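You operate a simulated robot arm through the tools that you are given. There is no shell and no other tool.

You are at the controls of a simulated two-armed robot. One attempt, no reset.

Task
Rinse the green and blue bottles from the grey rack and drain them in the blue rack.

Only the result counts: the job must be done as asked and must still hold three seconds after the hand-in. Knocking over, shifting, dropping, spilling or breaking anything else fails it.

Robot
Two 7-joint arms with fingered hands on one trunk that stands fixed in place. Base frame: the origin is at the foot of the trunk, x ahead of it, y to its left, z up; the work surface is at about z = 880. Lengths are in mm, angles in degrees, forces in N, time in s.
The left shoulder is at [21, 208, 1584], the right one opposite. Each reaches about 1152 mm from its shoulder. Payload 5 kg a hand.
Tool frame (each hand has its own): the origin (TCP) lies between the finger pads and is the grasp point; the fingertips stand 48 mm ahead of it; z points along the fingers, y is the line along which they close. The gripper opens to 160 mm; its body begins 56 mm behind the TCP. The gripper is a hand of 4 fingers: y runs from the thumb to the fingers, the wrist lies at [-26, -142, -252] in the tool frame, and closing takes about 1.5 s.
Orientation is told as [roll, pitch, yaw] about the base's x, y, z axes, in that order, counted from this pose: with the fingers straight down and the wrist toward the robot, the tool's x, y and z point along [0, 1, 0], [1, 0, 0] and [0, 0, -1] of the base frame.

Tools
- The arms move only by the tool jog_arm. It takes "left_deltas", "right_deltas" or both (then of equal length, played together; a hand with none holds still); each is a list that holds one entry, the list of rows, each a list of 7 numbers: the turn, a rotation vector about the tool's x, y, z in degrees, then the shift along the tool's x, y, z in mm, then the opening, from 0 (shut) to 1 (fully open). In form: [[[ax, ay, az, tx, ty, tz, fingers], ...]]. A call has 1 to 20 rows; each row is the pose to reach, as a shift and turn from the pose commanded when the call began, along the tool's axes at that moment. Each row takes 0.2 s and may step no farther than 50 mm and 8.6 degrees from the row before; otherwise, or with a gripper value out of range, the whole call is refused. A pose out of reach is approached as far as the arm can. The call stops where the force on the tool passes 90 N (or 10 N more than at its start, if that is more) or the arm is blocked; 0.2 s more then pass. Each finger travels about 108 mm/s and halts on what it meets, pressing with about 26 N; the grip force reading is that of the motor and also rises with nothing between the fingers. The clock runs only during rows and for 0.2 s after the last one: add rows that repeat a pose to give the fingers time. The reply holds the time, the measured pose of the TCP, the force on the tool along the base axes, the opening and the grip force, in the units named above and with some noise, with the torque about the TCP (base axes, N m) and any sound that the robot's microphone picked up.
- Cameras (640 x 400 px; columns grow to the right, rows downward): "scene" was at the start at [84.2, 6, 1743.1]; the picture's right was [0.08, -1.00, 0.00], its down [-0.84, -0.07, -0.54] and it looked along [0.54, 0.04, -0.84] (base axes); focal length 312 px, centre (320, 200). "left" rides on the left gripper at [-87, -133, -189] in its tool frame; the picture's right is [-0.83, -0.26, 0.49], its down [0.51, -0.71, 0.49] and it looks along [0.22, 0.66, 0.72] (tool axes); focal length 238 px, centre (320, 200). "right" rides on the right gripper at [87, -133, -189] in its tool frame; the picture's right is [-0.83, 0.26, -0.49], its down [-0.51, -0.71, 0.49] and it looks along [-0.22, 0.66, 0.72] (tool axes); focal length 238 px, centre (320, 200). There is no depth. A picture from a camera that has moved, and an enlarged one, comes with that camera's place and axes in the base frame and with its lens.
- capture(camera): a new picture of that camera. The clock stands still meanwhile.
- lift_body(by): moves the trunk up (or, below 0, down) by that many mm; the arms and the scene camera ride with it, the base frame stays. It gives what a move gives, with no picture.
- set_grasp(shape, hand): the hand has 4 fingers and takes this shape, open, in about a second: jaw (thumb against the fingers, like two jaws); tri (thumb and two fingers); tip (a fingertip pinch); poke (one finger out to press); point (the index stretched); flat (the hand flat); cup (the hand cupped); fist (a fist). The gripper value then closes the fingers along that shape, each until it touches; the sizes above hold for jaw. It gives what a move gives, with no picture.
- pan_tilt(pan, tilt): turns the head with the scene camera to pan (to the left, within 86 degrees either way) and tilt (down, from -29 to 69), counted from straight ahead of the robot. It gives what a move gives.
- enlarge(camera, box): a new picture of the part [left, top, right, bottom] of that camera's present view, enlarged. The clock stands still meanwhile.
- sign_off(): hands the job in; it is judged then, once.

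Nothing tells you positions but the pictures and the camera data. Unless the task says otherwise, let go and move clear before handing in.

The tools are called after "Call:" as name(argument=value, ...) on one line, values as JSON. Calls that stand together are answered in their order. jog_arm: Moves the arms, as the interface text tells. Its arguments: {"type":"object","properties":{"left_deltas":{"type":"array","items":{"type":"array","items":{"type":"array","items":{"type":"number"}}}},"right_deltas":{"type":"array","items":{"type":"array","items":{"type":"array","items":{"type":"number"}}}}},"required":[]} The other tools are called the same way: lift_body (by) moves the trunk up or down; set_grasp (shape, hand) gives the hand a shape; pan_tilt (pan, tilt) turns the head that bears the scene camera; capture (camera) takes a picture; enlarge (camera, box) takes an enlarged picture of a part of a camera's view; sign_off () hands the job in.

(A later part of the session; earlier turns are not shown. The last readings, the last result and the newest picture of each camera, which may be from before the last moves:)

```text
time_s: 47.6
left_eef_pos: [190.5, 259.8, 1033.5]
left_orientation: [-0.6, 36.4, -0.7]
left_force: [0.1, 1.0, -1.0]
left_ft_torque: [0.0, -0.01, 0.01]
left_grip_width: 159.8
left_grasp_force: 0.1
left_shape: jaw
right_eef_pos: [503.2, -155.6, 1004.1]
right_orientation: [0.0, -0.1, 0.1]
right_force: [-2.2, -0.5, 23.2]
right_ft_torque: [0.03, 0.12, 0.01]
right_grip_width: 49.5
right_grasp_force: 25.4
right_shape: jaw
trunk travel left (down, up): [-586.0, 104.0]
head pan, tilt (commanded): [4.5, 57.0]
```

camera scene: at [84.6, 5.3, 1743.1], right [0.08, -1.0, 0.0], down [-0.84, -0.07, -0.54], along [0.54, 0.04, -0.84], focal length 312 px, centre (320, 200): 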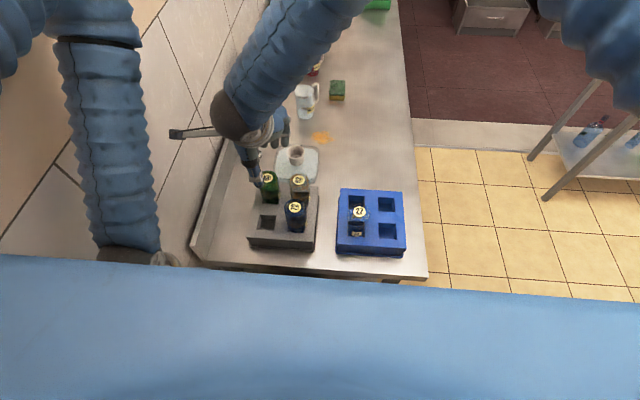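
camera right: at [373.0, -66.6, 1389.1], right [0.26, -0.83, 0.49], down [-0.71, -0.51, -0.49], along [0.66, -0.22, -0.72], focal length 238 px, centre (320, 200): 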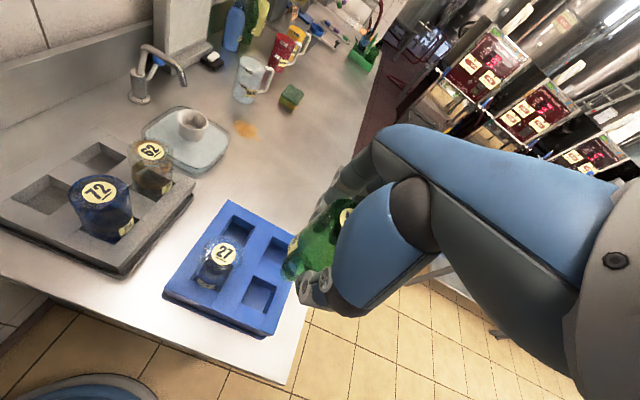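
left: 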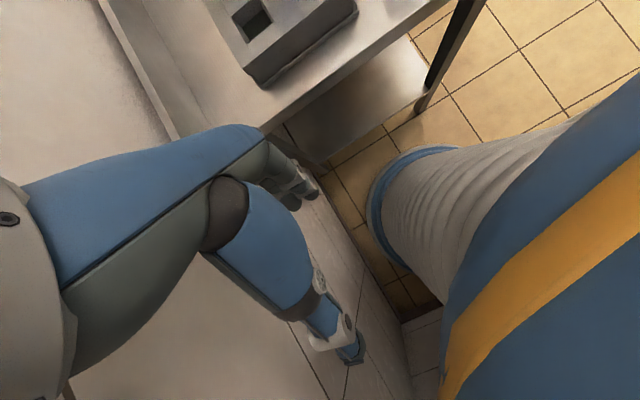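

The bottle is firmly seated at z≈1004. I'll relieve the pressing force, then open the fingers slowly.

Call:
jog_arm(right_deltas=[[[0, 0, 0, 0, 0, -1.5, 0], [0, 0, 0, 0, 0, -2.5, 0], [0, 0, 0, 0, 0, -2.5, 0]]])

Call:
jog_arm(right_deltas=[[[0, 0, 0, 0, 0, 0, 0.28], [0, 0, 0, 0, 0, 0, 0.32], [0, 0, 0, 0, 0, 0, 0.36], [0, 0, 0, 0, 0, 0, 0.42], [0, 0, 0, 0, 0, 0, 0.5], [0, 0, 0, 0, 0, 0, 0.6], [0, 0, 0, 0, 0, 0, 0.65], [0, 0, 0, 0, 0, 0, 0.65]]])

Call:
enlarge(camera="right", box=[220, 180, 360, 320])

Call:
enlarge(camera="scene", box=[340, 150, 420, 260])

```text
time_s: 48.4
left_eef_pos: [191.5, 259.3, 1033.5]
left_orientation: [-0.5, 36.5, -0.7]
left_force: [0.7, 0.1, -0.6]
left_ft_torque: [0.03, 0.0, -0.02]
left_grip_width: 159.8
left_grasp_force: 0.1
left_shape: jaw
right_eef_pos: [504.8, -156.5, 1005.7]
right_orientation: [0.0, 0.1, 0.0]
right_force: [1.3, 2.2, 3.0]
right_ft_torque: [0.09, -0.14, 0.02]
right_grip_width: 49.1
right_grasp_force: 25.9
right_shape: jaw
trunk travel left (down, up): [-586.0, 104.0]
head pan, tilt (commanded): [4.5, 57.0]
```

```text
time_s: 50.2
left_eef_pos: [191.2, 260.9, 1033.2]
left_orientation: [-0.5, 36.5, -0.7]
left_force: [0.6, -0.5, 0.3]
left_ft_torque: [0.02, 0.02, -0.01]
left_grip_width: 159.7
left_grasp_force: 0.0
left_shape: jaw
right_eef_pos: [503.5, -156.8, 1006.0]
right_orientation: [0.0, 0.0, 0.0]
right_force: [0.4, -0.8, 0.5]
right_ft_torque: [0.02, -0.04, -0.01]
right_grip_width: 103.5
right_grasp_force: 0.1
right_shape: jaw
trunk travel left (down, up): [-586.0, 104.0]
head pan, tilt (commanded): [4.5, 57.0]
```

```text
2.86 times, centred on (290, 250) of right
camera zoom: at [371.2, -70.8, 1194.5], right [0.26, -0.83, 0.49], down [-0.71, -0.51, -0.49], along [0.66, -0.22, -0.72], focal length 681 px, centre (406, 57)
```

zoom: 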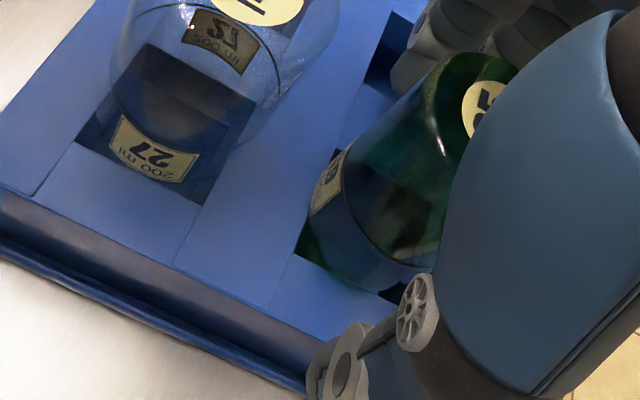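

```text
3.64 times, centred on (380, 205) of scene
camera zoom: at [84.2, 6.1, 1743.1], right [0.08, -1.0, 0.0], down [-0.84, -0.07, -0.54], along [0.54, 0.04, -0.84], focal length 1133 px, centre (102, 182)
```

zoom: 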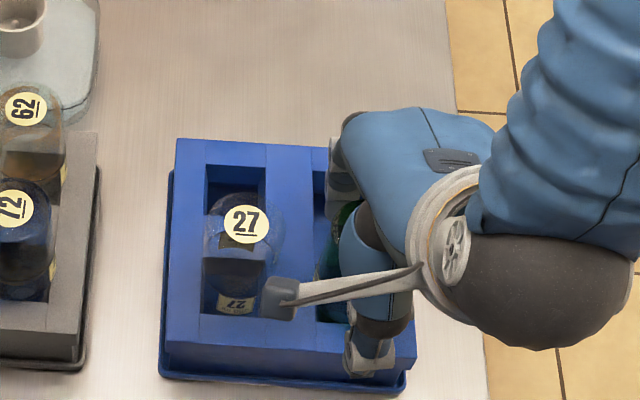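

The green bottle stands seated and the fingers are clear. I'll withdraw straight up.

Call:
jog_arm(right_deltas=[[[0, 0, 0, 0, 0, -12, 0.65], [0, 0, 0, 0, 0, -28, 0.65], [0, 0, 0, 0, 0, -50, 0.65], [0, 0, 0, 0, 0, -80, 0.65], [0, 0, 0, 0, 0, -115, 0.65], [0, 0, 0, 0, 0, -150, 0.65], [0, 0, 0, 0, 0, -180, 0.65]]])

Call:
capture(camera="right")

Call:
enlarge(camera="right", box=[20, 130, 340, 350])

Call:
enlarge(camera="scene", box=[230, 130, 430, 270])

```text
time_s: 51.8
left_eef_pos: [190.6, 259.5, 1032.9]
left_orientation: [-0.5, 36.5, -0.7]
left_force: [-0.2, -0.7, -0.7]
left_ft_torque: [-0.02, -0.08, -0.02]
left_grip_width: 159.4
left_grasp_force: 0.1
left_shape: jaw
right_eef_pos: [502.8, -156.1, 1185.7]
right_orientation: [0.1, 0.0, 0.1]
right_force: [-0.7, 0.0, 1.0]
right_ft_torque: [-0.01, -0.08, -0.01]
right_grip_width: 103.8
right_grasp_force: 0.0
right_shape: jaw
trunk travel left (down, up): [-586.0, 104.0]
head pan, tilt (commanded): [4.5, 57.0]
```

```text
taken
camera right: at [370.1, -71.4, 1375.3], right [0.26, -0.83, 0.49], down [-0.71, -0.51, -0.49], along [0.66, -0.22, -0.72], focal length 238 px, centre (320, 200)
```

right: 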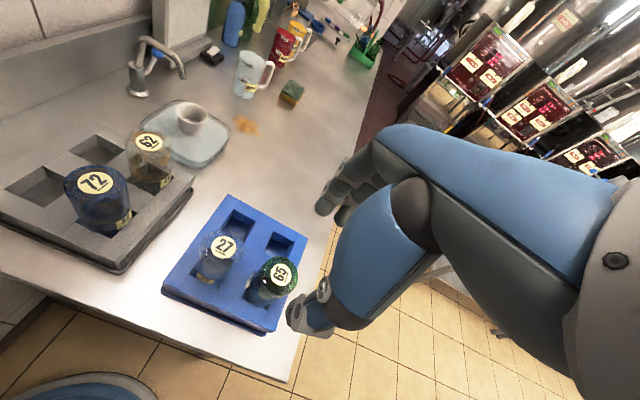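

```text
1.82 times, centred on (180, 240) of right
camera zoom: at [370.1, -71.4, 1375.3], right [0.26, -0.83, 0.49], down [-0.71, -0.51, -0.49], along [0.66, -0.22, -0.72], focal length 433 px, centre (574, 127)
```

zoom: 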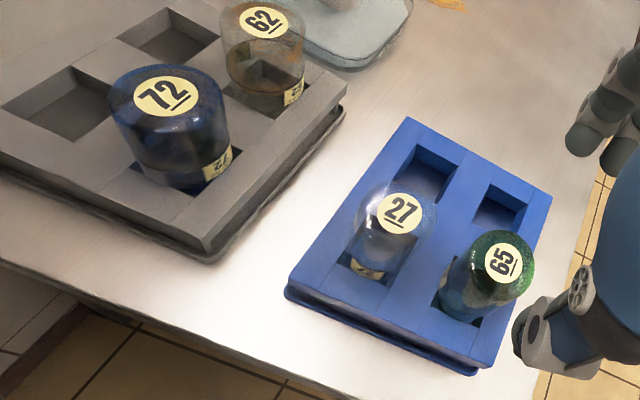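

```text
2.86 times, centred on (330, 200) of scene
camera zoom: at [82.8, 6.3, 1743.2], right [0.08, -1.0, 0.0], down [-0.84, -0.07, -0.54], along [0.54, 0.04, -0.84], focal length 890 px, centre (291, 200)
```

zoom: 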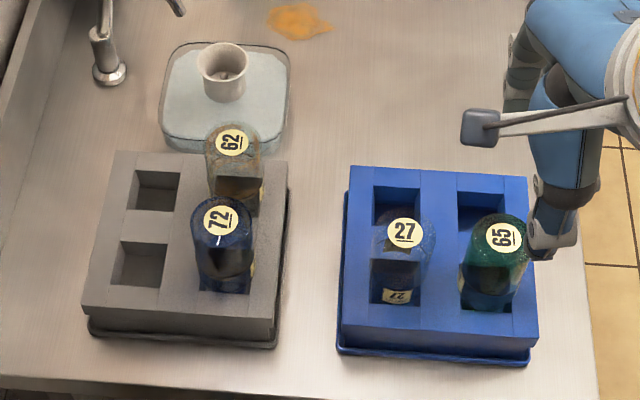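

Green 65 is in the blue rack next to clear 27. I'll check that it stands straight, and look closely at blue 72 for the next grasp.

Call:
enlarge(camera="right", box=[190, 210, 320, 320])

Call:
enlarge(camera="scene", box=[335, 175, 415, 255])

Call:
enlarge(camera="right", box=[40, 120, 190, 260])

```text
3.64 times, centred on (255, 265) of right
camera zoom: at [370.1, -71.4, 1375.3], right [0.26, -0.83, 0.49], down [-0.71, -0.51, -0.49], along [0.66, -0.22, -0.72], focal length 867 px, centre (556, -36)
```

zoom: 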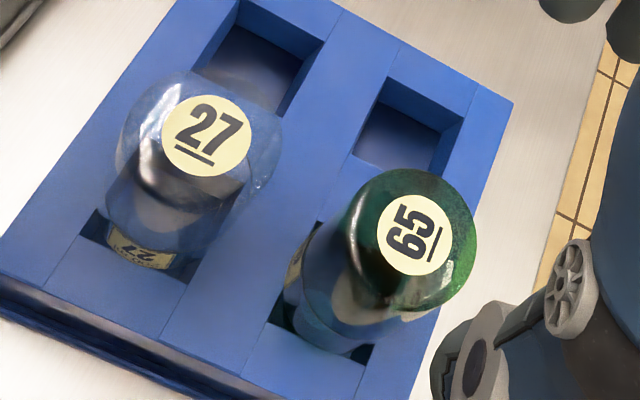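

```text
5.00 times, centred on (375, 215) of scene
camera zoom: at [82.8, 6.3, 1743.2], right [0.08, -1.0, 0.0], down [-0.84, -0.07, -0.54], along [0.54, 0.04, -0.84], focal length 1558 px, centre (45, 125)
```

zoom: 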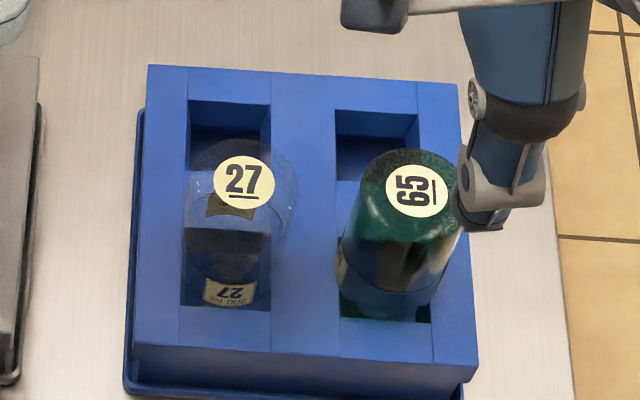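

```text
2.86 times, centred on (115, 190) of right
camera zoom: at [370.1, -71.4, 1375.3], right [0.26, -0.83, 0.49], down [-0.71, -0.51, -0.49], along [0.66, -0.22, -0.72], focal length 681 px, centre (906, 229)
```

zoom: 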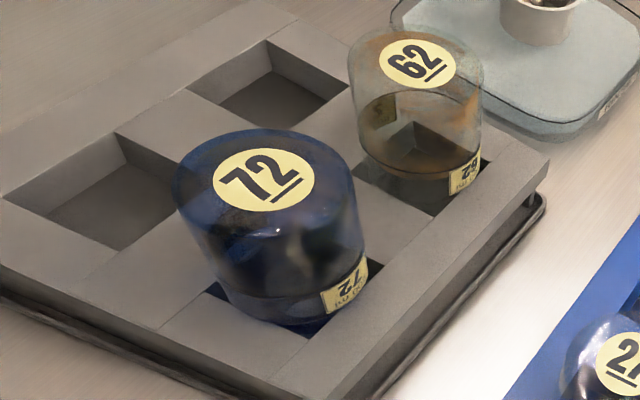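

Green 65 stands straight. Blue 72 is near (506, 104) with clear 62 behind it, so for 72 I'll rotate the hand to yaw +90° to close along y, moving high above the racks.

Call:
jog_arm(right_deltas=[[[0, 0, -8, 22, 0, 0, 0.65], [0, 0, -16, 46, 0, 0, 0.65], [0, 0, -24, 70, 0, 0, 0.65], [0, 0, -32, 94, 0, 0, 0.65], [0, 0, -40, 118, 1, 0, 0.65], [0, 0, -48, 142, 1, 0, 0.65], [0, 0, -56, 166, 1, 0, 0.65], [0, 0, -64, 190, 2, 0, 0.65], [0, 0, -72, 214, 2, 0, 0.65], [0, 0, -80, 238, 2, 0, 0.65], [0, 0, -85, 252, 3, 0, 0.65], [0, 0, -90, 260, 3, 0, 0.65], [0, 0, -90, 260, 3, 0, 0.65]]])

Call:
capture(camera="right")

Call:
enlarge(camera="scene", box=[230, 110, 430, 270])

```text
time_s: 54.6
left_eef_pos: [190.3, 260.3, 1034.3]
left_orientation: [-0.4, 36.5, -0.7]
left_force: [0.5, 0.6, 0.6]
left_ft_torque: [-0.01, -0.02, 0.02]
left_grip_width: 159.6
left_grasp_force: 0.0
left_shape: jaw
right_eef_pos: [506.1, 102.2, 1184.3]
right_orientation: [0.0, 0.0, 90.0]
right_force: [0.1, 0.0, 0.3]
right_ft_torque: [-0.03, -0.02, 0.0]
right_grip_width: 103.7
right_grasp_force: 0.0
right_shape: jaw
trunk travel left (down, up): [-586.0, 104.0]
head pan, tilt (commanded): [4.5, 57.0]
```

```text
taken
camera right: at [419.9, -30.1, 1374.1], right [0.83, 0.26, 0.49], down [0.51, -0.71, -0.49], along [0.22, 0.66, -0.72], focal length 238 px, centre (320, 200)
```

right: 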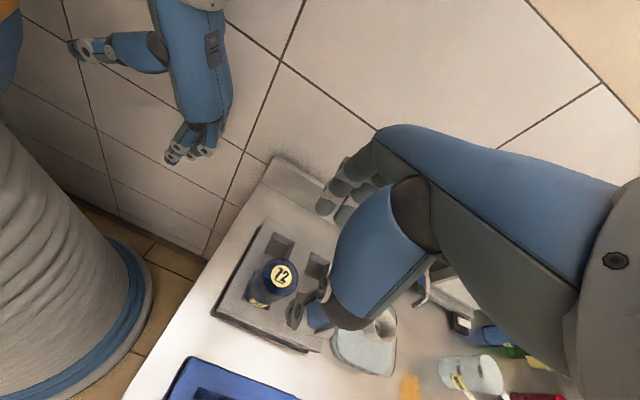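

```text
2.50 times, centred on (330, 190) of scene
camera zoom: at [83.9, 6.3, 1743.1], right [0.08, -1.0, 0.0], down [-0.84, -0.07, -0.54], along [0.54, 0.04, -0.84], focal length 779 px, centre (295, 225)
```

zoom: 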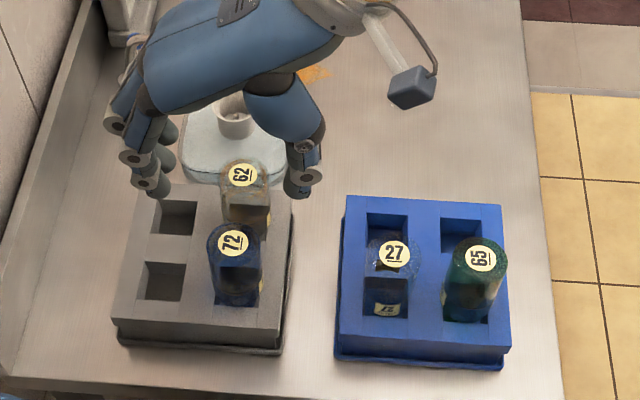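

The hand is rotated, with the thumb on the right and fingers on the left of blue 72. I'll zoom to refine 72's position.

Call:
enlarge(camera="right", box=[200, 190, 350, 350])

Call:
enlarge(camera="scene", box=[250, 150, 340, 240])

```text
2.50 times, centred on (275, 270) of right
camera zoom: at [419.9, -30.1, 1374.1], right [0.83, 0.26, 0.49], down [0.51, -0.71, -0.49], along [0.22, 0.66, -0.72], focal length 596 px, centre (432, 25)
```

zoom: 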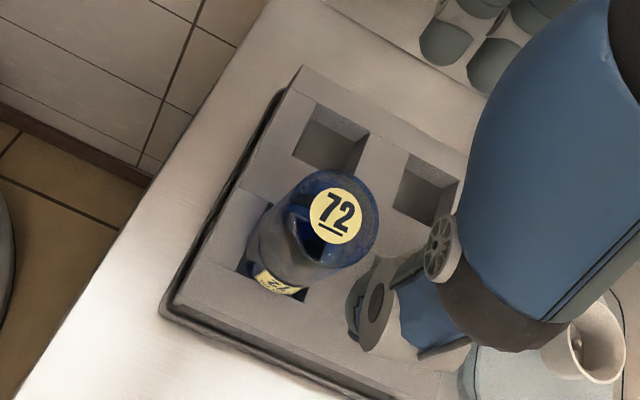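

```text
4.44 times, centred on (295, 195) of scene
camera zoom: at [83.9, 6.3, 1743.1], right [0.08, -1.0, 0.0], down [-0.84, -0.07, -0.54], along [0.54, 0.04, -0.84], focal length 1385 px, centre (431, 222)
```

zoom: 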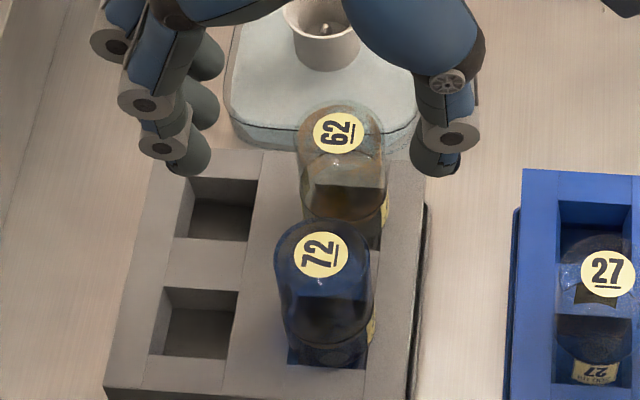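

Blue 72 is at about (507, 105), well centred under the hand. I'll descend in two stages.

Call:
jog_arm(right_deltas=[[[0, 0, 0, -1, 0, 30, 0.65], [0, 0, 0, -1, 0, 60, 0.65], [0, 0, 0, -1, 0, 85, 0.65], [0, 0, 0, -1, 0, 105, 0.65], [0, 0, 0, -1, 0, 120, 0.65]]])

Call:
enlarge(camera="right", box=[200, 150, 400, 350])

Call:
enlarge(camera="scene", box=[250, 130, 350, 240])

```text
time_s: 55.8
left_eef_pos: [191.5, 259.9, 1033.4]
left_orientation: [-0.4, 36.5, -0.8]
left_force: [0.2, -0.8, -0.6]
left_ft_torque: [0.01, 0.02, 0.02]
left_grip_width: 159.7
left_grasp_force: 0.0
left_shape: jaw
right_eef_pos: [507.5, 102.4, 1064.5]
right_orientation: [0.0, 0.1, 90.0]
right_force: [0.2, 0.2, 0.6]
right_ft_torque: [-0.02, 0.08, 0.04]
right_grip_width: 103.9
right_grasp_force: 0.0
right_shape: jaw
trunk travel left (down, up): [-586.0, 104.0]
head pan, tilt (commanded): [4.5, 57.0]
```

```text
2.00 times, centred on (300, 250) of right
camera zoom: at [420.7, -30.1, 1254.0], right [0.83, 0.26, 0.49], down [0.51, -0.71, -0.49], along [0.22, 0.66, -0.72], focal length 477 px, centre (360, 100)
```

zoom: 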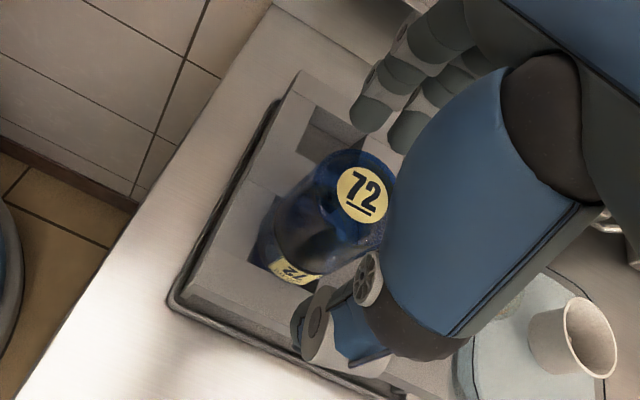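

```text
3.64 times, centred on (300, 185) of scene
camera zoom: at [84.2, 6.1, 1743.1], right [0.08, -1.0, 0.0], down [-0.84, -0.07, -0.54], along [0.54, 0.04, -0.84], focal length 1133 px, centre (393, 254)
```

zoom: 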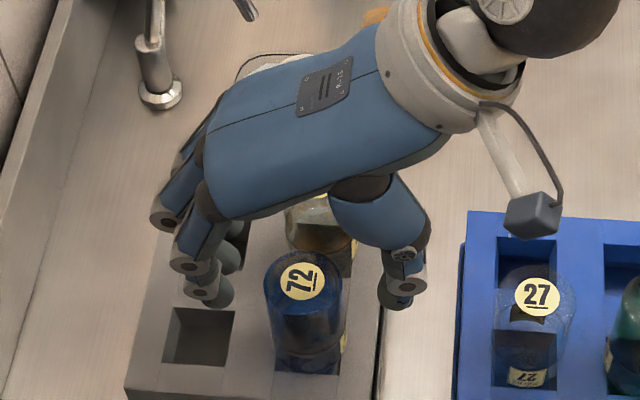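

The geometry relative to 62 is the same as in the green grasp, which was clear. I'll descend to grasp height and close on blue 72.

Call:
jog_arm(right_deltas=[[[0, 0, 0, 0, 0, 20, 0.65], [0, 0, 0, 0, 0, 38, 0.65], [0, 0, 0, 0, 0, 50, 0.65], [0, 0, 0, 0, 0, 57, 0.65]]])

Call:
enlarge(camera="right", box=[200, 150, 400, 350])

Call:
enlarge(camera="scene", box=[250, 130, 350, 240])

```text
time_s: 56.8
left_eef_pos: [192.4, 260.4, 1033.9]
left_orientation: [-0.4, 36.5, -0.7]
left_force: [0.4, 0.5, -0.4]
left_ft_torque: [0.01, 0.03, -0.01]
left_grip_width: 159.8
left_grasp_force: 0.1
left_shape: jaw
right_eef_pos: [508.3, 102.3, 1008.0]
right_orientation: [0.0, 0.1, 90.1]
right_force: [0.4, -0.3, 0.7]
right_ft_torque: [-0.03, 0.01, 0.01]
right_grip_width: 103.6
right_grasp_force: 0.1
right_shape: jaw
trunk travel left (down, up): [-586.0, 104.0]
head pan, tilt (commanded): [4.5, 57.0]
```

```text
2.00 times, centred on (300, 250) of right
camera zoom: at [421.5, -30.6, 1197.1], right [0.83, 0.26, 0.49], down [0.51, -0.71, -0.49], along [0.22, 0.66, -0.72], focal length 477 px, centre (360, 100)
```

zoom: 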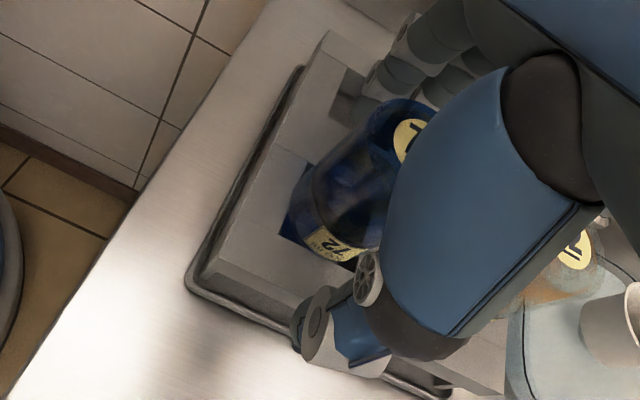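

```text
3.64 times, centred on (300, 185) of scene
camera zoom: at [84.5, 6.1, 1743.1], right [0.08, -1.0, 0.0], down [-0.84, -0.07, -0.54], along [0.54, 0.04, -0.84], focal length 1133 px, centre (393, 254)
```

zoom: 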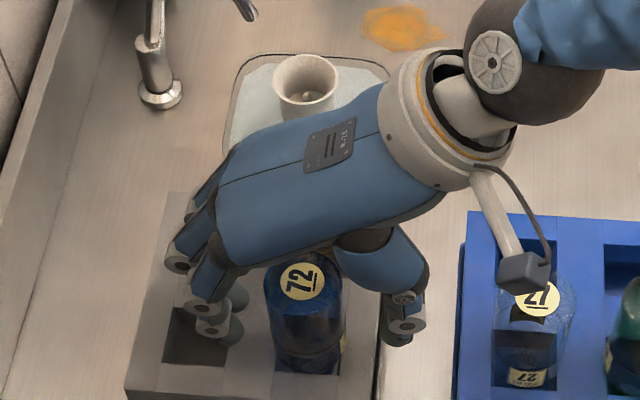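

Everything is clear and the forces are zero. I'll close on blue 72.

Call:
jog_arm(right_deltas=[[[0, 0, 0, 0, 0, 0, 0.55], [0, 0, 0, 0, 0, 0, 0.48], [0, 0, 0, 0, 0, 0, 0.42], [0, 0, 0, 0, 0, 0, 0.36], [0, 0, 0, 0, 0, 0, 0.2], [0, 0, 0, 0, 0, 0, 0], [0, 0, 0, 0, 0, 0, 0], [0, 0, 0, 0, 0, 0, 0], [0, 0, 0, 0, 0, 0, 0]]])

Call:
enlarge(camera="right", box=[200, 150, 400, 350])

```text
time_s: 58.8
left_eef_pos: [191.5, 260.1, 1032.7]
left_orientation: [-0.5, 36.4, -0.7]
left_force: [0.3, 1.2, 0.4]
left_ft_torque: [-0.02, -0.01, -0.02]
left_grip_width: 159.6
left_grasp_force: 0.1
left_shape: jaw
right_eef_pos: [507.6, 101.8, 1009.3]
right_orientation: [0.0, 0.0, 90.0]
right_force: [1.4, -1.0, 0.2]
right_ft_torque: [-0.07, 0.02, 0.02]
right_grip_width: 48.1
right_grasp_force: 26.2
right_shape: jaw
trunk travel left (down, up): [-586.0, 104.0]
head pan, tilt (commanded): [4.5, 57.0]
```

```text
2.00 times, centred on (300, 250) of right
camera zoom: at [421.2, -30.8, 1197.3], right [0.83, 0.26, 0.49], down [0.51, -0.71, -0.49], along [0.22, 0.66, -0.72], focal length 477 px, centre (360, 100)
```

zoom: 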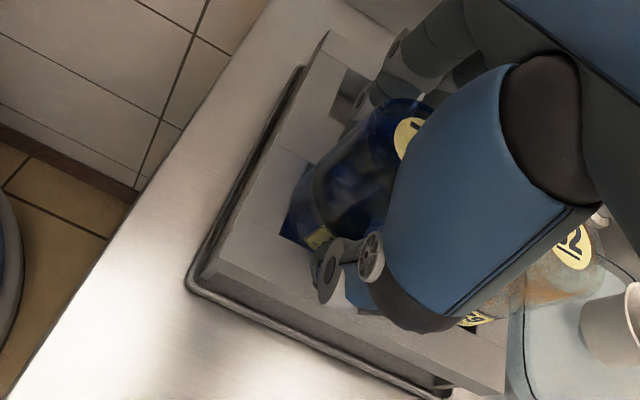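

Blue 72 is gripped at 48 mm with 26 N and low side forces. I'll lift it slowly, straight up.

Call:
jog_arm(right_deltas=[[[0, 0, 0, 0, 0, -8, 0], [0, 0, 0, 0, 0, -18, 0], [0, 0, 0, 0, 0, -30, 0], [0, 0, 0, 0, 0, -45, 0], [0, 0, 0, 0, 0, -65, 0], [0, 0, 0, 0, 0, -90, 0], [0, 0, 0, 0, 0, -120, 0], [0, 0, 0, 0, 0, -150, 0], [0, 0, 0, 0, 0, -180, 0], [0, 0, 0, 0, 0, -192, 0]]])

Call:
capture(camera="right")

Call:
enlarge(camera="scene", box=[230, 110, 430, 270])

```text
time_s: 61.0
left_eef_pos: [191.7, 261.2, 1032.9]
left_orientation: [-0.4, 36.6, -0.7]
left_force: [0.0, 0.5, -0.4]
left_ft_torque: [-0.03, 0.0, -0.01]
left_grip_width: 159.7
left_grasp_force: 0.1
left_shape: jaw
right_eef_pos: [507.5, 103.2, 1200.6]
right_orientation: [0.0, -0.1, 90.0]
right_force: [0.3, -0.8, -2.7]
right_ft_torque: [-0.02, -0.02, 0.03]
right_grip_width: 48.0
right_grasp_force: 25.8
right_shape: jaw
trunk travel left (down, up): [-586.0, 104.0]
head pan, tilt (commanded): [4.5, 57.0]
```

```text
taken
camera right: at [420.6, -29.9, 1389.3], right [0.83, 0.26, 0.49], down [0.51, -0.71, -0.49], along [0.22, 0.66, -0.72], focal length 238 px, centre (320, 200)
```

right: 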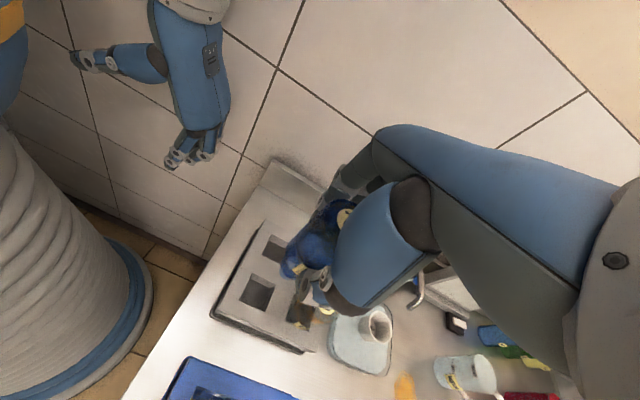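

```text
2.50 times, centred on (330, 190) of scene
camera zoom: at [84.3, 6.2, 1743.1], right [0.08, -1.0, 0.0], down [-0.84, -0.07, -0.54], along [0.54, 0.04, -0.84], focal length 779 px, centre (295, 225)
```

zoom: 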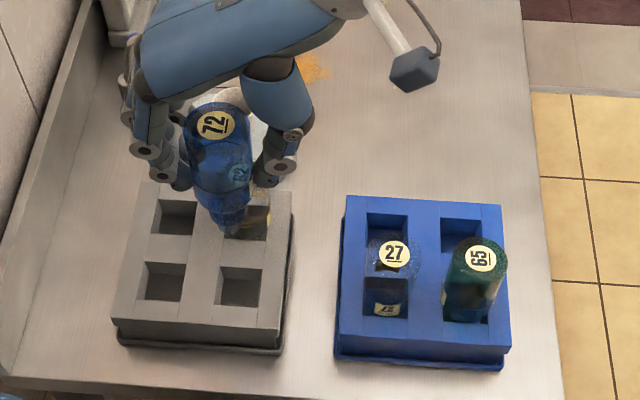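

Blue 72 is lifted clear. I'll carry it over the rinser at height while rotating back to yaw -20°, the pose that worked for the green bottle.

Call:
jog_arm(right_deltas=[[[0, 0, 7.9, -18.4, 2.5, 0, 0], [0, 0, 15.7, -36.8, 5, 0, 0], [0, 0, 23.6, -55.2, 7.5, 0, 0], [0, 0, 31.4, -73.7, 9.9, 0, 0], [0, 0, 39.3, -92.1, 12.4, 0, 0], [0, 0, 47.1, -110.5, 14.9, 0, 0], [0, 0, 55, -128.9, 17.4, 0, 0], [0, 0, 62.9, -147.3, 19.9, 0, 0], [0, 0, 70.7, -165.7, 22.4, 0, 0], [0, 0, 78.6, -184.1, 24.9, 0, 0], [0, 0, 86.4, -202.6, 27.3, 0, 0], [0, 0, 94.3, -221, 29.8, 0, 0], [0, 0, 102.1, -239.4, 32.3, 0, 0], [0, 0, 110, -257.8, 34.8, 0, 0], [0, 0, 110, -257.8, 34.8, 0, 0]]])

Call:
enlarge(camera="right", box=[220, 180, 370, 340])

Call:
enlarge(camera="scene", box=[250, 70, 370, 190])

```text
time_s: 64.2
left_eef_pos: [191.3, 259.9, 1033.7]
left_orientation: [-0.5, 36.5, -0.7]
left_force: [-0.2, -0.7, 0.4]
left_ft_torque: [0.03, -0.03, 0.03]
left_grip_width: 159.8
left_grasp_force: 0.1
left_shape: jaw
right_eef_pos: [765.1, 138.2, 1200.4]
right_orientation: [0.0, 0.0, -20.2]
right_force: [0.1, 0.1, -2.0]
right_ft_torque: [-0.01, -0.03, -0.02]
right_grip_width: 47.6
right_grasp_force: 25.9
right_shape: jaw
trunk travel left (down, up): [-586.0, 104.0]
head pan, tilt (commanded): [4.5, 57.0]
```

```text
2.50 times, centred on (295, 260) of right
camera zoom: at [670.3, 264.9, 1389.1], right [-0.04, -0.87, 0.49], down [-0.84, -0.23, -0.49], along [0.54, -0.43, -0.72], focal length 596 px, centre (382, 50)
```

zoom: 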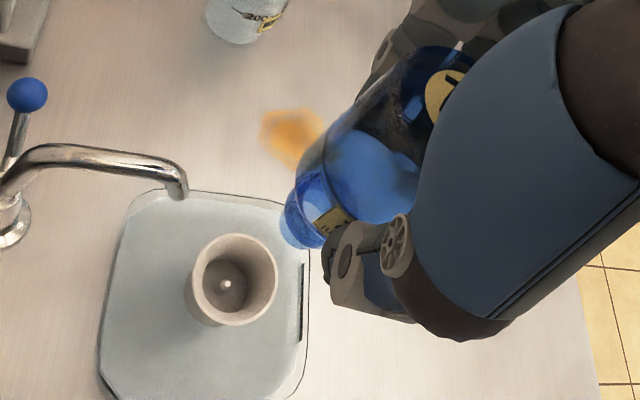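

```text
3.33 times, centred on (310, 130) of scene
camera zoom: at [83.5, 5.9, 1743.2], right [0.08, -1.0, 0.0], down [-0.84, -0.07, -0.54], along [0.54, 0.04, -0.84], focal length 1038 px, centre (353, 433)
```

zoom: 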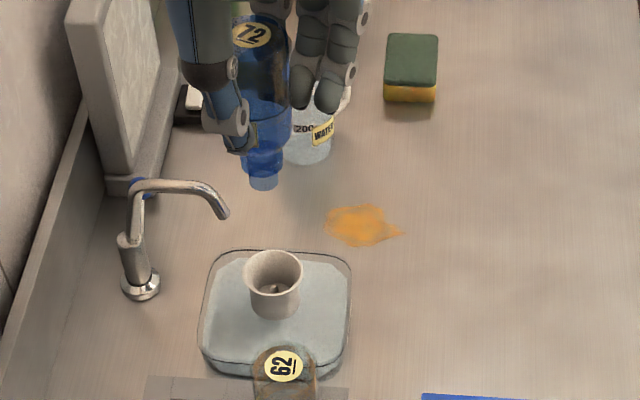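

Blue 72's mouth is directly above the cup. I'll lower to just above the rim and verify.

Call:
jog_arm(right_deltas=[[[0, 0, 0, 0, 0, 25, 0], [0, 0, 0, 0, 0, 50, 0], [0, 0, 0, 0, 0, 72, 0], [0, 0, 0, 0, 0, 88, 0], [0, 0, 0, 0, 0, 95, 0]]])

Call:
enlarge(camera="right", box=[230, 180, 370, 320])

Call:
enlarge(camera="scene", box=[260, 90, 350, 190])

```text
time_s: 65.4
left_eef_pos: [191.9, 260.3, 1033.3]
left_orientation: [-0.6, 36.5, -0.8]
left_force: [-0.5, -0.2, 0.5]
left_ft_torque: [0.02, -0.01, 0.0]
left_grip_width: 159.4
left_grasp_force: 0.0
left_shape: jaw
right_eef_pos: [765.5, 138.3, 1103.9]
right_orientation: [0.1, 0.0, -20.0]
right_force: [-0.7, -0.3, -1.2]
right_ft_torque: [-0.01, -0.01, -0.03]
right_grip_width: 47.6
right_grasp_force: 25.7
right_shape: jaw
trunk travel left (down, up): [-586.0, 104.0]
head pan, tilt (commanded): [4.5, 57.0]
```

```text
2.86 times, centred on (300, 250) of right
camera zoom: at [670.6, 264.6, 1293.7], right [-0.04, -0.87, 0.49], down [-0.84, -0.23, -0.49], along [0.54, -0.43, -0.72], focal length 681 px, centre (377, 57)
```

zoom: 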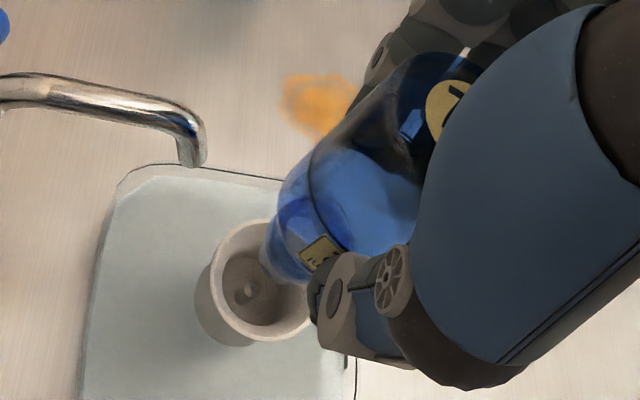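

```text
4.00 times, centred on (305, 140) of scene
camera zoom: at [84.2, 6.4, 1743.1], right [0.08, -1.0, 0.0], down [-0.84, -0.07, -0.54], along [0.54, 0.04, -0.84], focal length 1246 px, centre (380, 440)
```

zoom: 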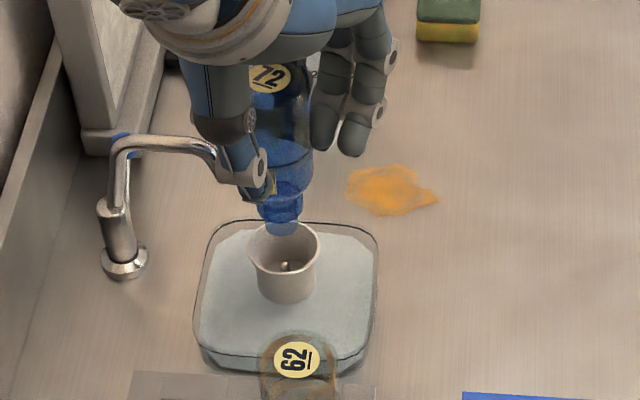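

The mouth again lines up with the pin, almost exactly as for green. I'll lower into the cup.

Call:
jog_arm(right_deltas=[[[0, 0, 0, 0, 0, 10, 0], [0, 0, 0, 0, 0, 20, 0], [0, 0, 0, 0, 0, 30, 0], [0, 0, 0, 0, 0, 40, 0], [0, 0, 0, 0, 0, 50, 0], [0, 0, 0, 0, 0, 57, 0]]])

Call:
enlarge(camera="right", box=[230, 180, 370, 320])

Call:
enlarge(camera="scene", box=[260, 90, 350, 190])

```text
time_s: 66.8
left_eef_pos: [191.6, 258.8, 1033.2]
left_orientation: [-0.5, 36.5, -0.7]
left_force: [0.4, -0.3, -0.1]
left_ft_torque: [-0.02, 0.02, -0.02]
left_grip_width: 159.7
left_grasp_force: 0.0
left_shape: jaw
right_eef_pos: [765.7, 137.0, 1048.4]
right_orientation: [0.0, 0.0, -20.0]
right_force: [-2.1, 1.2, -0.4]
right_ft_torque: [-0.03, 0.24, -0.01]
right_grip_width: 47.5
right_grasp_force: 26.1
right_shape: jaw
trunk travel left (down, up): [-586.0, 104.0]
head pan, tilt (commanded): [4.5, 57.0]
```

```text
2.86 times, centred on (300, 250) of right
camera zoom: at [670.4, 264.7, 1236.9], right [-0.04, -0.87, 0.49], down [-0.84, -0.23, -0.49], along [0.54, -0.43, -0.72], focal length 681 px, centre (377, 57)
```

zoom: 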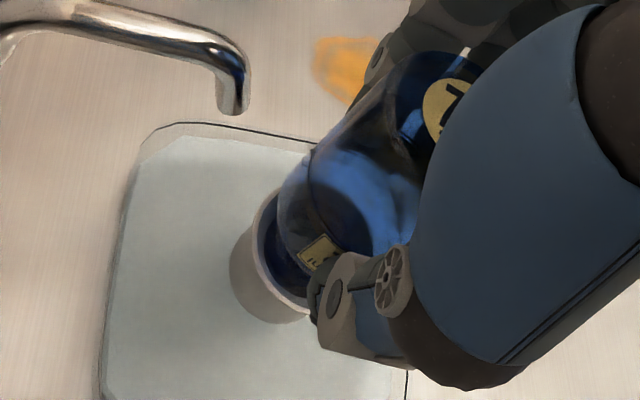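

```text
4.00 times, centred on (305, 140) of scene
camera zoom: at [84.5, 6.3, 1743.1], right [0.08, -1.0, 0.0], down [-0.84, -0.07, -0.54], along [0.54, 0.04, -0.84], focal length 1246 px, centre (380, 440)
```

zoom: 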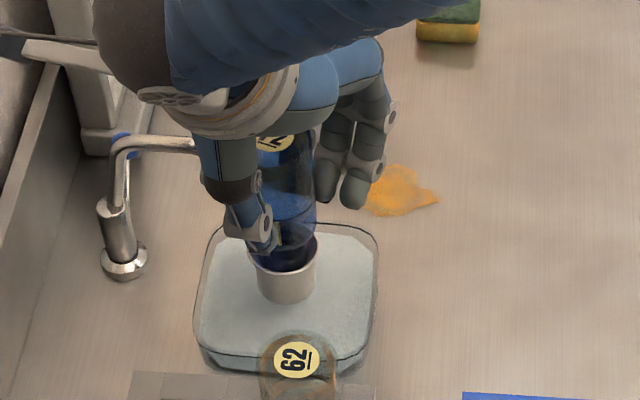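

There's a slight side contact, with force toward -x and +y. I'll shift 2–3 mm that way and recheck before pressing.

Call:
jog_arm(right_deltas=[[[0, 0, 0, 0.4, -1.2, 0, 0], [0, 0, 0, 0.8, -2.4, 0, 0], [0, 0, 0, 0.8, -2.4, 0, 0]]])

```text
time_s: 67.6
left_eef_pos: [192.7, 259.2, 1032.8]
left_orientation: [-0.5, 36.5, -0.6]
left_force: [0.1, 0.1, 0.1]
left_ft_torque: [-0.03, -0.02, 0.02]
left_grip_width: 159.6
left_grasp_force: 0.1
left_shape: jaw
right_eef_pos: [763.2, 139.2, 1048.6]
right_orientation: [0.0, 0.1, -19.9]
right_force: [0.7, -1.2, -1.8]
right_ft_torque: [-0.02, 0.04, -0.03]
right_grip_width: 47.6
right_grasp_force: 25.8
right_shape: jaw
trunk travel left (down, up): [-586.0, 104.0]
head pan, tilt (commanded): [4.5, 57.0]
```

The side force has vanished. I'll lower onto the plunger.

Call:
jog_arm(right_deltas=[[[0, 0, 0, 0, 0, 4, 0], [0, 0, 0, 0, 0, 8, 0], [0, 0, 0, 0, 0, 12, 0]]])

```text
time_s: 68.4
left_eef_pos: [192.1, 259.8, 1032.2]
left_orientation: [-0.5, 36.5, -0.6]
left_force: [0.2, 0.5, -0.3]
left_ft_torque: [0.0, -0.02, 0.03]
left_grip_width: 159.8
left_grasp_force: 0.1
left_shape: jaw
right_eef_pos: [761.9, 138.9, 1036.8]
right_orientation: [0.0, 0.0, -20.0]
right_force: [-2.8, -1.1, 2.8]
right_ft_torque: [0.0, 0.14, 0.03]
right_grip_width: 48.0
right_grasp_force: 26.4
right_shape: jaw
trunk travel left (down, up): [-586.0, 104.0]
head pan, tilt (commanded): [4.5, 57.0]
```

The plunger is starting to take load. I'll keep pressing and look at the contact.

Call:
jog_arm(right_deltas=[[[0, 0, 0, 0, 0, 3, 0], [0, 0, 0, 0, 0, 6, 0], [0, 0, 0, 0, 0, 9, 0]]])

Call:
enlarge(camera="right", box=[250, 180, 350, 300])

Call:
enlarge(camera="scene", box=[270, 110, 340, 180])

```text
time_s: 69.2
left_eef_pos: [191.5, 260.2, 1033.1]
left_orientation: [-0.5, 36.6, -0.7]
left_force: [0.0, 0.1, -0.4]
left_ft_torque: [0.0, 0.02, 0.01]
left_grip_width: 159.6
left_grasp_force: 0.1
left_shape: jaw
right_eef_pos: [763.8, 139.0, 1028.8]
right_orientation: [0.0, 0.1, -20.0]
right_force: [-2.0, -0.7, 6.8]
right_ft_torque: [-0.02, 0.15, 0.0]
right_grip_width: 47.9
right_grasp_force: 26.2
right_shape: jaw
trunk travel left (down, up): [-586.0, 104.0]
head pan, tilt (commanded): [4.5, 57.0]
```

```text
3.33 times, centred on (300, 240) of right
camera zoom: at [668.4, 265.7, 1217.0], right [-0.04, -0.87, 0.49], down [-0.84, -0.23, -0.49], along [0.54, -0.43, -0.72], focal length 794 px, centre (387, 67)
```

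zoom: 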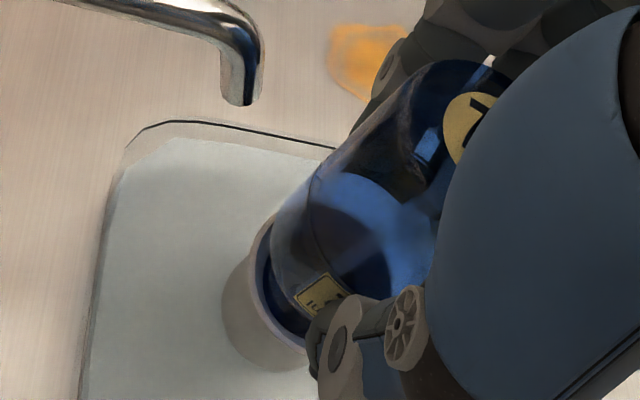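

```text
5.71 times, centred on (305, 145) of scene
camera zoom: at [83.4, 6.1, 1743.2], right [0.08, -1.0, 0.0], down [-0.84, -0.07, -0.54], along [0.54, 0.04, -0.84], focal length 1780 px, centre (406, 514)
```

zoom: 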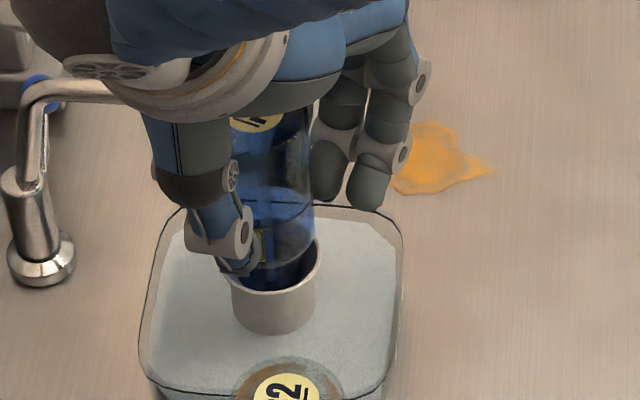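

The plunger moves smoothly again. I'll press to the bottom and hold.

Call:
jog_arm(right_deltas=[[[0, 0, 0, 0, 0, 3, 0], [0, 0, 0, 0, 0, 6, 0], [0, 0, 0, 0, 0, 8.5, 0], [0, 0, 0, 0, 0, 10, 0], [0, 0, 0, 0, 0, 10, 0], [0, 0, 0, 0, 0, 10, 0]]])

```text
time_s: 70.6
left_eef_pos: [190.5, 259.1, 1034.4]
left_orientation: [-0.5, 36.3, -0.7]
left_force: [0.3, -0.4, 1.1]
left_ft_torque: [0.0, 0.0, -0.04]
left_grip_width: 159.9
left_grasp_force: 0.2
left_shape: jaw
right_eef_pos: [763.2, 138.8, 1020.0]
right_orientation: [0.1, -0.2, -20.0]
right_force: [-3.5, -0.5, 30.3]
right_ft_torque: [-0.03, 0.02, -0.01]
right_grip_width: 49.6
right_grasp_force: 26.2
right_shape: jaw
trunk travel left (down, up): [-586.0, 104.0]
head pan, tilt (commanded): [4.5, 57.0]
```

The plunger has bottomed at about 32 N. I'll ease off slightly and hold, then repeat the same strokes as for green.

Call:
jog_arm(right_deltas=[[[0, 0, 0, 0, 0, -1, 0], [0, 0, 0, 0, 0, -1, 0], [0, 0, 0, 0, 0, -1, 0], [0, 0, 0, 0, 0, -1, 0], [0, 0, 0, 0, 0, -1, 0], [0, 0, 0, 0, 0, -1, 0], [0, 0, 0, 0, 0, -1, 0], [0, 0, 0, 0, 0, -1, 0], [0, 0, 0, 0, 0, -1, 0], [0, 0, 0, 0, 0, -1, 0]]])

Call:
jog_arm(right_deltas=[[[0, 0, 0, 0, 0, -6, 0], [0, 0, 0, 0, 0, -12, 0], [0, 0, 0, 0, 0, -18, 0], [0, 0, 0, 0, 0, -20, 0], [0, 0, 0, 0, 0, -14, 0], [0, 0, 0, 0, 0, -8, 0], [0, 0, 0, 0, 0, -3, 0], [0, 0, 0, 0, 0, 0, 0], [0, 0, 0, 0, 0, 0, 0], [0, 0, 0, 0, 0, 0, 0], [0, 0, 0, 0, 0, -6, 0], [0, 0, 0, 0, 0, -12, 0], [0, 0, 0, 0, 0, -18, 0], [0, 0, 0, 0, 0, -20, 0], [0, 0, 0, 0, 0, -14, 0], [0, 0, 0, 0, 0, -8, 0], [0, 0, 0, 0, 0, -3, 0], [0, 0, 0, 0, 0, 0, 0], [0, 0, 0, 0, 0, 0, 0], [0, 0, 0, 0, 0, 0, 0]]])

Call:
enlarge(camera="right", box=[250, 180, 350, 300])

```text
time_s: 72.8
left_eef_pos: [189.6, 259.2, 1034.0]
left_orientation: [-0.5, 36.5, -0.7]
left_force: [0.3, 0.3, -0.7]
left_ft_torque: [-0.03, -0.01, 0.03]
left_grip_width: 159.6
left_grasp_force: 0.0
left_shape: jaw
right_eef_pos: [762.6, 139.8, 1020.8]
right_orientation: [0.1, -0.1, -20.1]
right_force: [0.9, -0.5, 29.8]
right_ft_torque: [-0.03, -0.24, 0.0]
right_grip_width: 49.5
right_grasp_force: 26.1
right_shape: jaw
trunk travel left (down, up): [-586.0, 104.0]
head pan, tilt (commanded): [4.5, 57.0]
```

```text
time_s: 77.0
left_eef_pos: [190.6, 260.2, 1033.1]
left_orientation: [-0.5, 36.4, -0.7]
left_force: [-0.2, -0.2, 0.3]
left_ft_torque: [0.03, -0.02, -0.01]
left_grip_width: 159.6
left_grasp_force: 0.1
left_shape: jaw
right_eef_pos: [762.1, 139.6, 1019.8]
right_orientation: [0.2, -0.1, -20.1]
right_force: [-4.0, -0.6, 20.5]
right_ft_torque: [-0.04, 0.06, 0.04]
right_grip_width: 49.4
right_grasp_force: 25.9
right_shape: jaw
trunk travel left (down, up): [-586.0, 104.0]
head pan, tilt (commanded): [4.5, 57.0]
```

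```text
3.33 times, centred on (300, 240) of right
camera zoom: at [667.4, 265.6, 1209.3], right [-0.04, -0.87, 0.49], down [-0.84, -0.23, -0.49], along [0.54, -0.43, -0.72], focal length 794 px, centre (387, 67)
```

zoom: 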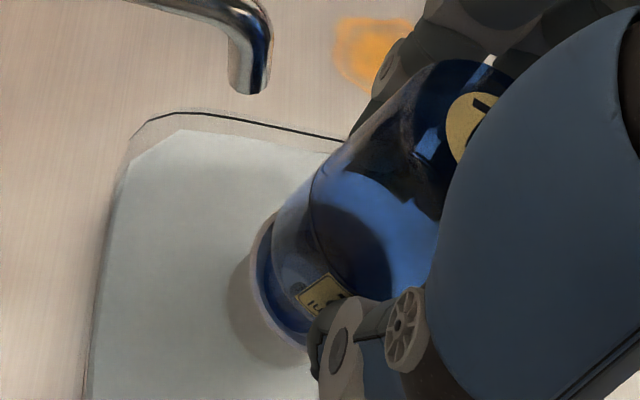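

Three strokes are done. I'll add two more plus a hold to match the green bottle.

Call:
jog_arm(right_deltas=[[[0, 0, 0, 0, 0, 0, 0], [0, 0, 0, 0, 0, 0, 0], [0, 0, 0, 0, 0, -6, 0], [0, 0, 0, 0, 0, -12, 0], [0, 0, 0, 0, 0, -18, 0], [0, 0, 0, 0, 0, -20, 0], [0, 0, 0, 0, 0, -14, 0], [0, 0, 0, 0, 0, -8, 0], [0, 0, 0, 0, 0, -3, 0], [0, 0, 0, 0, 0, 0, 0], [0, 0, 0, 0, 0, 0, 0], [0, 0, 0, 0, 0, -6, 0], [0, 0, 0, 0, 0, -12, 0], [0, 0, 0, 0, 0, -18, 0], [0, 0, 0, 0, 0, -20, 0], [0, 0, 0, 0, 0, -14, 0], [0, 0, 0, 0, 0, -8, 0], [0, 0, 0, 0, 0, -3, 0], [0, 0, 0, 0, 0, 0, 0], [0, 0, 0, 0, 0, 0, 0]]])

Call:
jog_arm(right_deltas=[[[0, 0, 0, 0, 0, 0, 0], [0, 0, 0, 0, 0, 0, 0], [0, 0, 0, 0, 0, 0, 0], [0, 0, 0, 0, 0, 0, 0], [0, 0, 0, 0, 0, 0, 0]]])

Call:
jog_arm(right_deltas=[[[0, 0, 0, 0, 0, -8, 0], [0, 0, 0, 0, 0, -18, 0], [0, 0, 0, 0, 0, -30, 0], [0, 0, 0, 0, 0, -45, 0], [0, 0, 0, 0, 0, -60, 0], [0, 0, 0, 0, 0, -75, 0], [0, 0, 0, 0, 0, -90, 0], [0, 0, 0, 0, 0, -90, 0], [0, 0, 0, 0, 0, -90, 0], [0, 0, 0, 0, 0, -90, 0]]])

Call:
enlarge(camera="right", box=[230, 180, 370, 320])

Call:
enlarge(camera="scene", box=[260, 90, 350, 190])

```text
time_s: 81.2
left_eef_pos: [189.2, 259.2, 1033.7]
left_orientation: [-0.5, 36.4, -0.7]
left_force: [0.3, 0.0, 0.5]
left_ft_torque: [-0.02, 0.06, -0.02]
left_grip_width: 159.7
left_grasp_force: 0.0
left_shape: jaw
right_eef_pos: [763.7, 138.8, 1020.4]
right_orientation: [0.1, -0.1, -20.0]
right_force: [-4.3, -1.1, 21.7]
right_ft_torque: [0.01, 0.09, -0.01]
right_grip_width: 49.4
right_grasp_force: 25.8
right_shape: jaw
trunk travel left (down, up): [-586.0, 104.0]
head pan, tilt (commanded): [4.5, 57.0]
```

```text
time_s: 82.4
left_eef_pos: [189.6, 259.7, 1033.9]
left_orientation: [-0.5, 36.5, -0.6]
left_force: [-0.9, 0.2, -0.5]
left_ft_torque: [-0.01, -0.02, 0.02]
left_grip_width: 159.8
left_grasp_force: 0.2
left_shape: jaw
right_eef_pos: [764.2, 139.8, 1020.9]
right_orientation: [0.1, -0.1, -20.0]
right_force: [-1.9, -0.6, 25.5]
right_ft_torque: [0.0, -0.12, -0.03]
right_grip_width: 49.1
right_grasp_force: 26.1
right_shape: jaw
trunk travel left (down, up): [-586.0, 104.0]
head pan, tilt (commanded): [4.5, 57.0]
```

```text
time_s: 84.6
left_eef_pos: [191.4, 259.2, 1032.2]
left_orientation: [-0.5, 36.5, -0.7]
left_force: [-0.6, -1.0, 0.0]
left_ft_torque: [0.0, -0.02, 0.01]
left_grip_width: 159.7
left_grasp_force: 0.1
left_shape: jaw
right_eef_pos: [762.7, 139.2, 1109.3]
right_orientation: [0.0, 0.0, -20.0]
right_force: [0.0, -0.6, -1.8]
right_ft_torque: [-0.04, 0.01, 0.02]
right_grip_width: 48.6
right_grasp_force: 26.3
right_shape: jaw
trunk travel left (down, up): [-586.0, 104.0]
head pan, tilt (commanded): [4.5, 57.0]
```

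```text
2.86 times, centred on (300, 250) of right
camera zoom: at [668.7, 266.1, 1297.8], right [-0.04, -0.87, 0.49], down [-0.84, -0.23, -0.49], along [0.54, -0.43, -0.72], focal length 681 px, centre (377, 57)
```

zoom: 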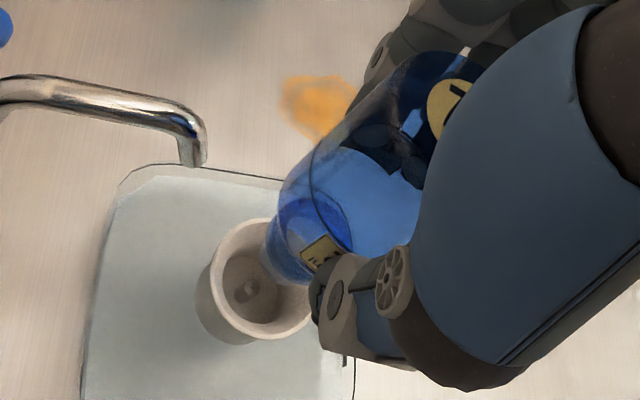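

```text
4.00 times, centred on (305, 140) of scene
camera zoom: at [84.3, 6.3, 1743.1], right [0.08, -1.0, 0.0], down [-0.84, -0.07, -0.54], along [0.54, 0.04, -0.84], focal length 1246 px, centre (380, 440)
```

zoom: 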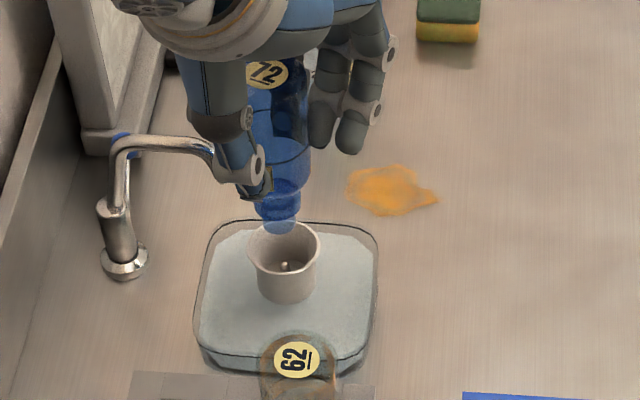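

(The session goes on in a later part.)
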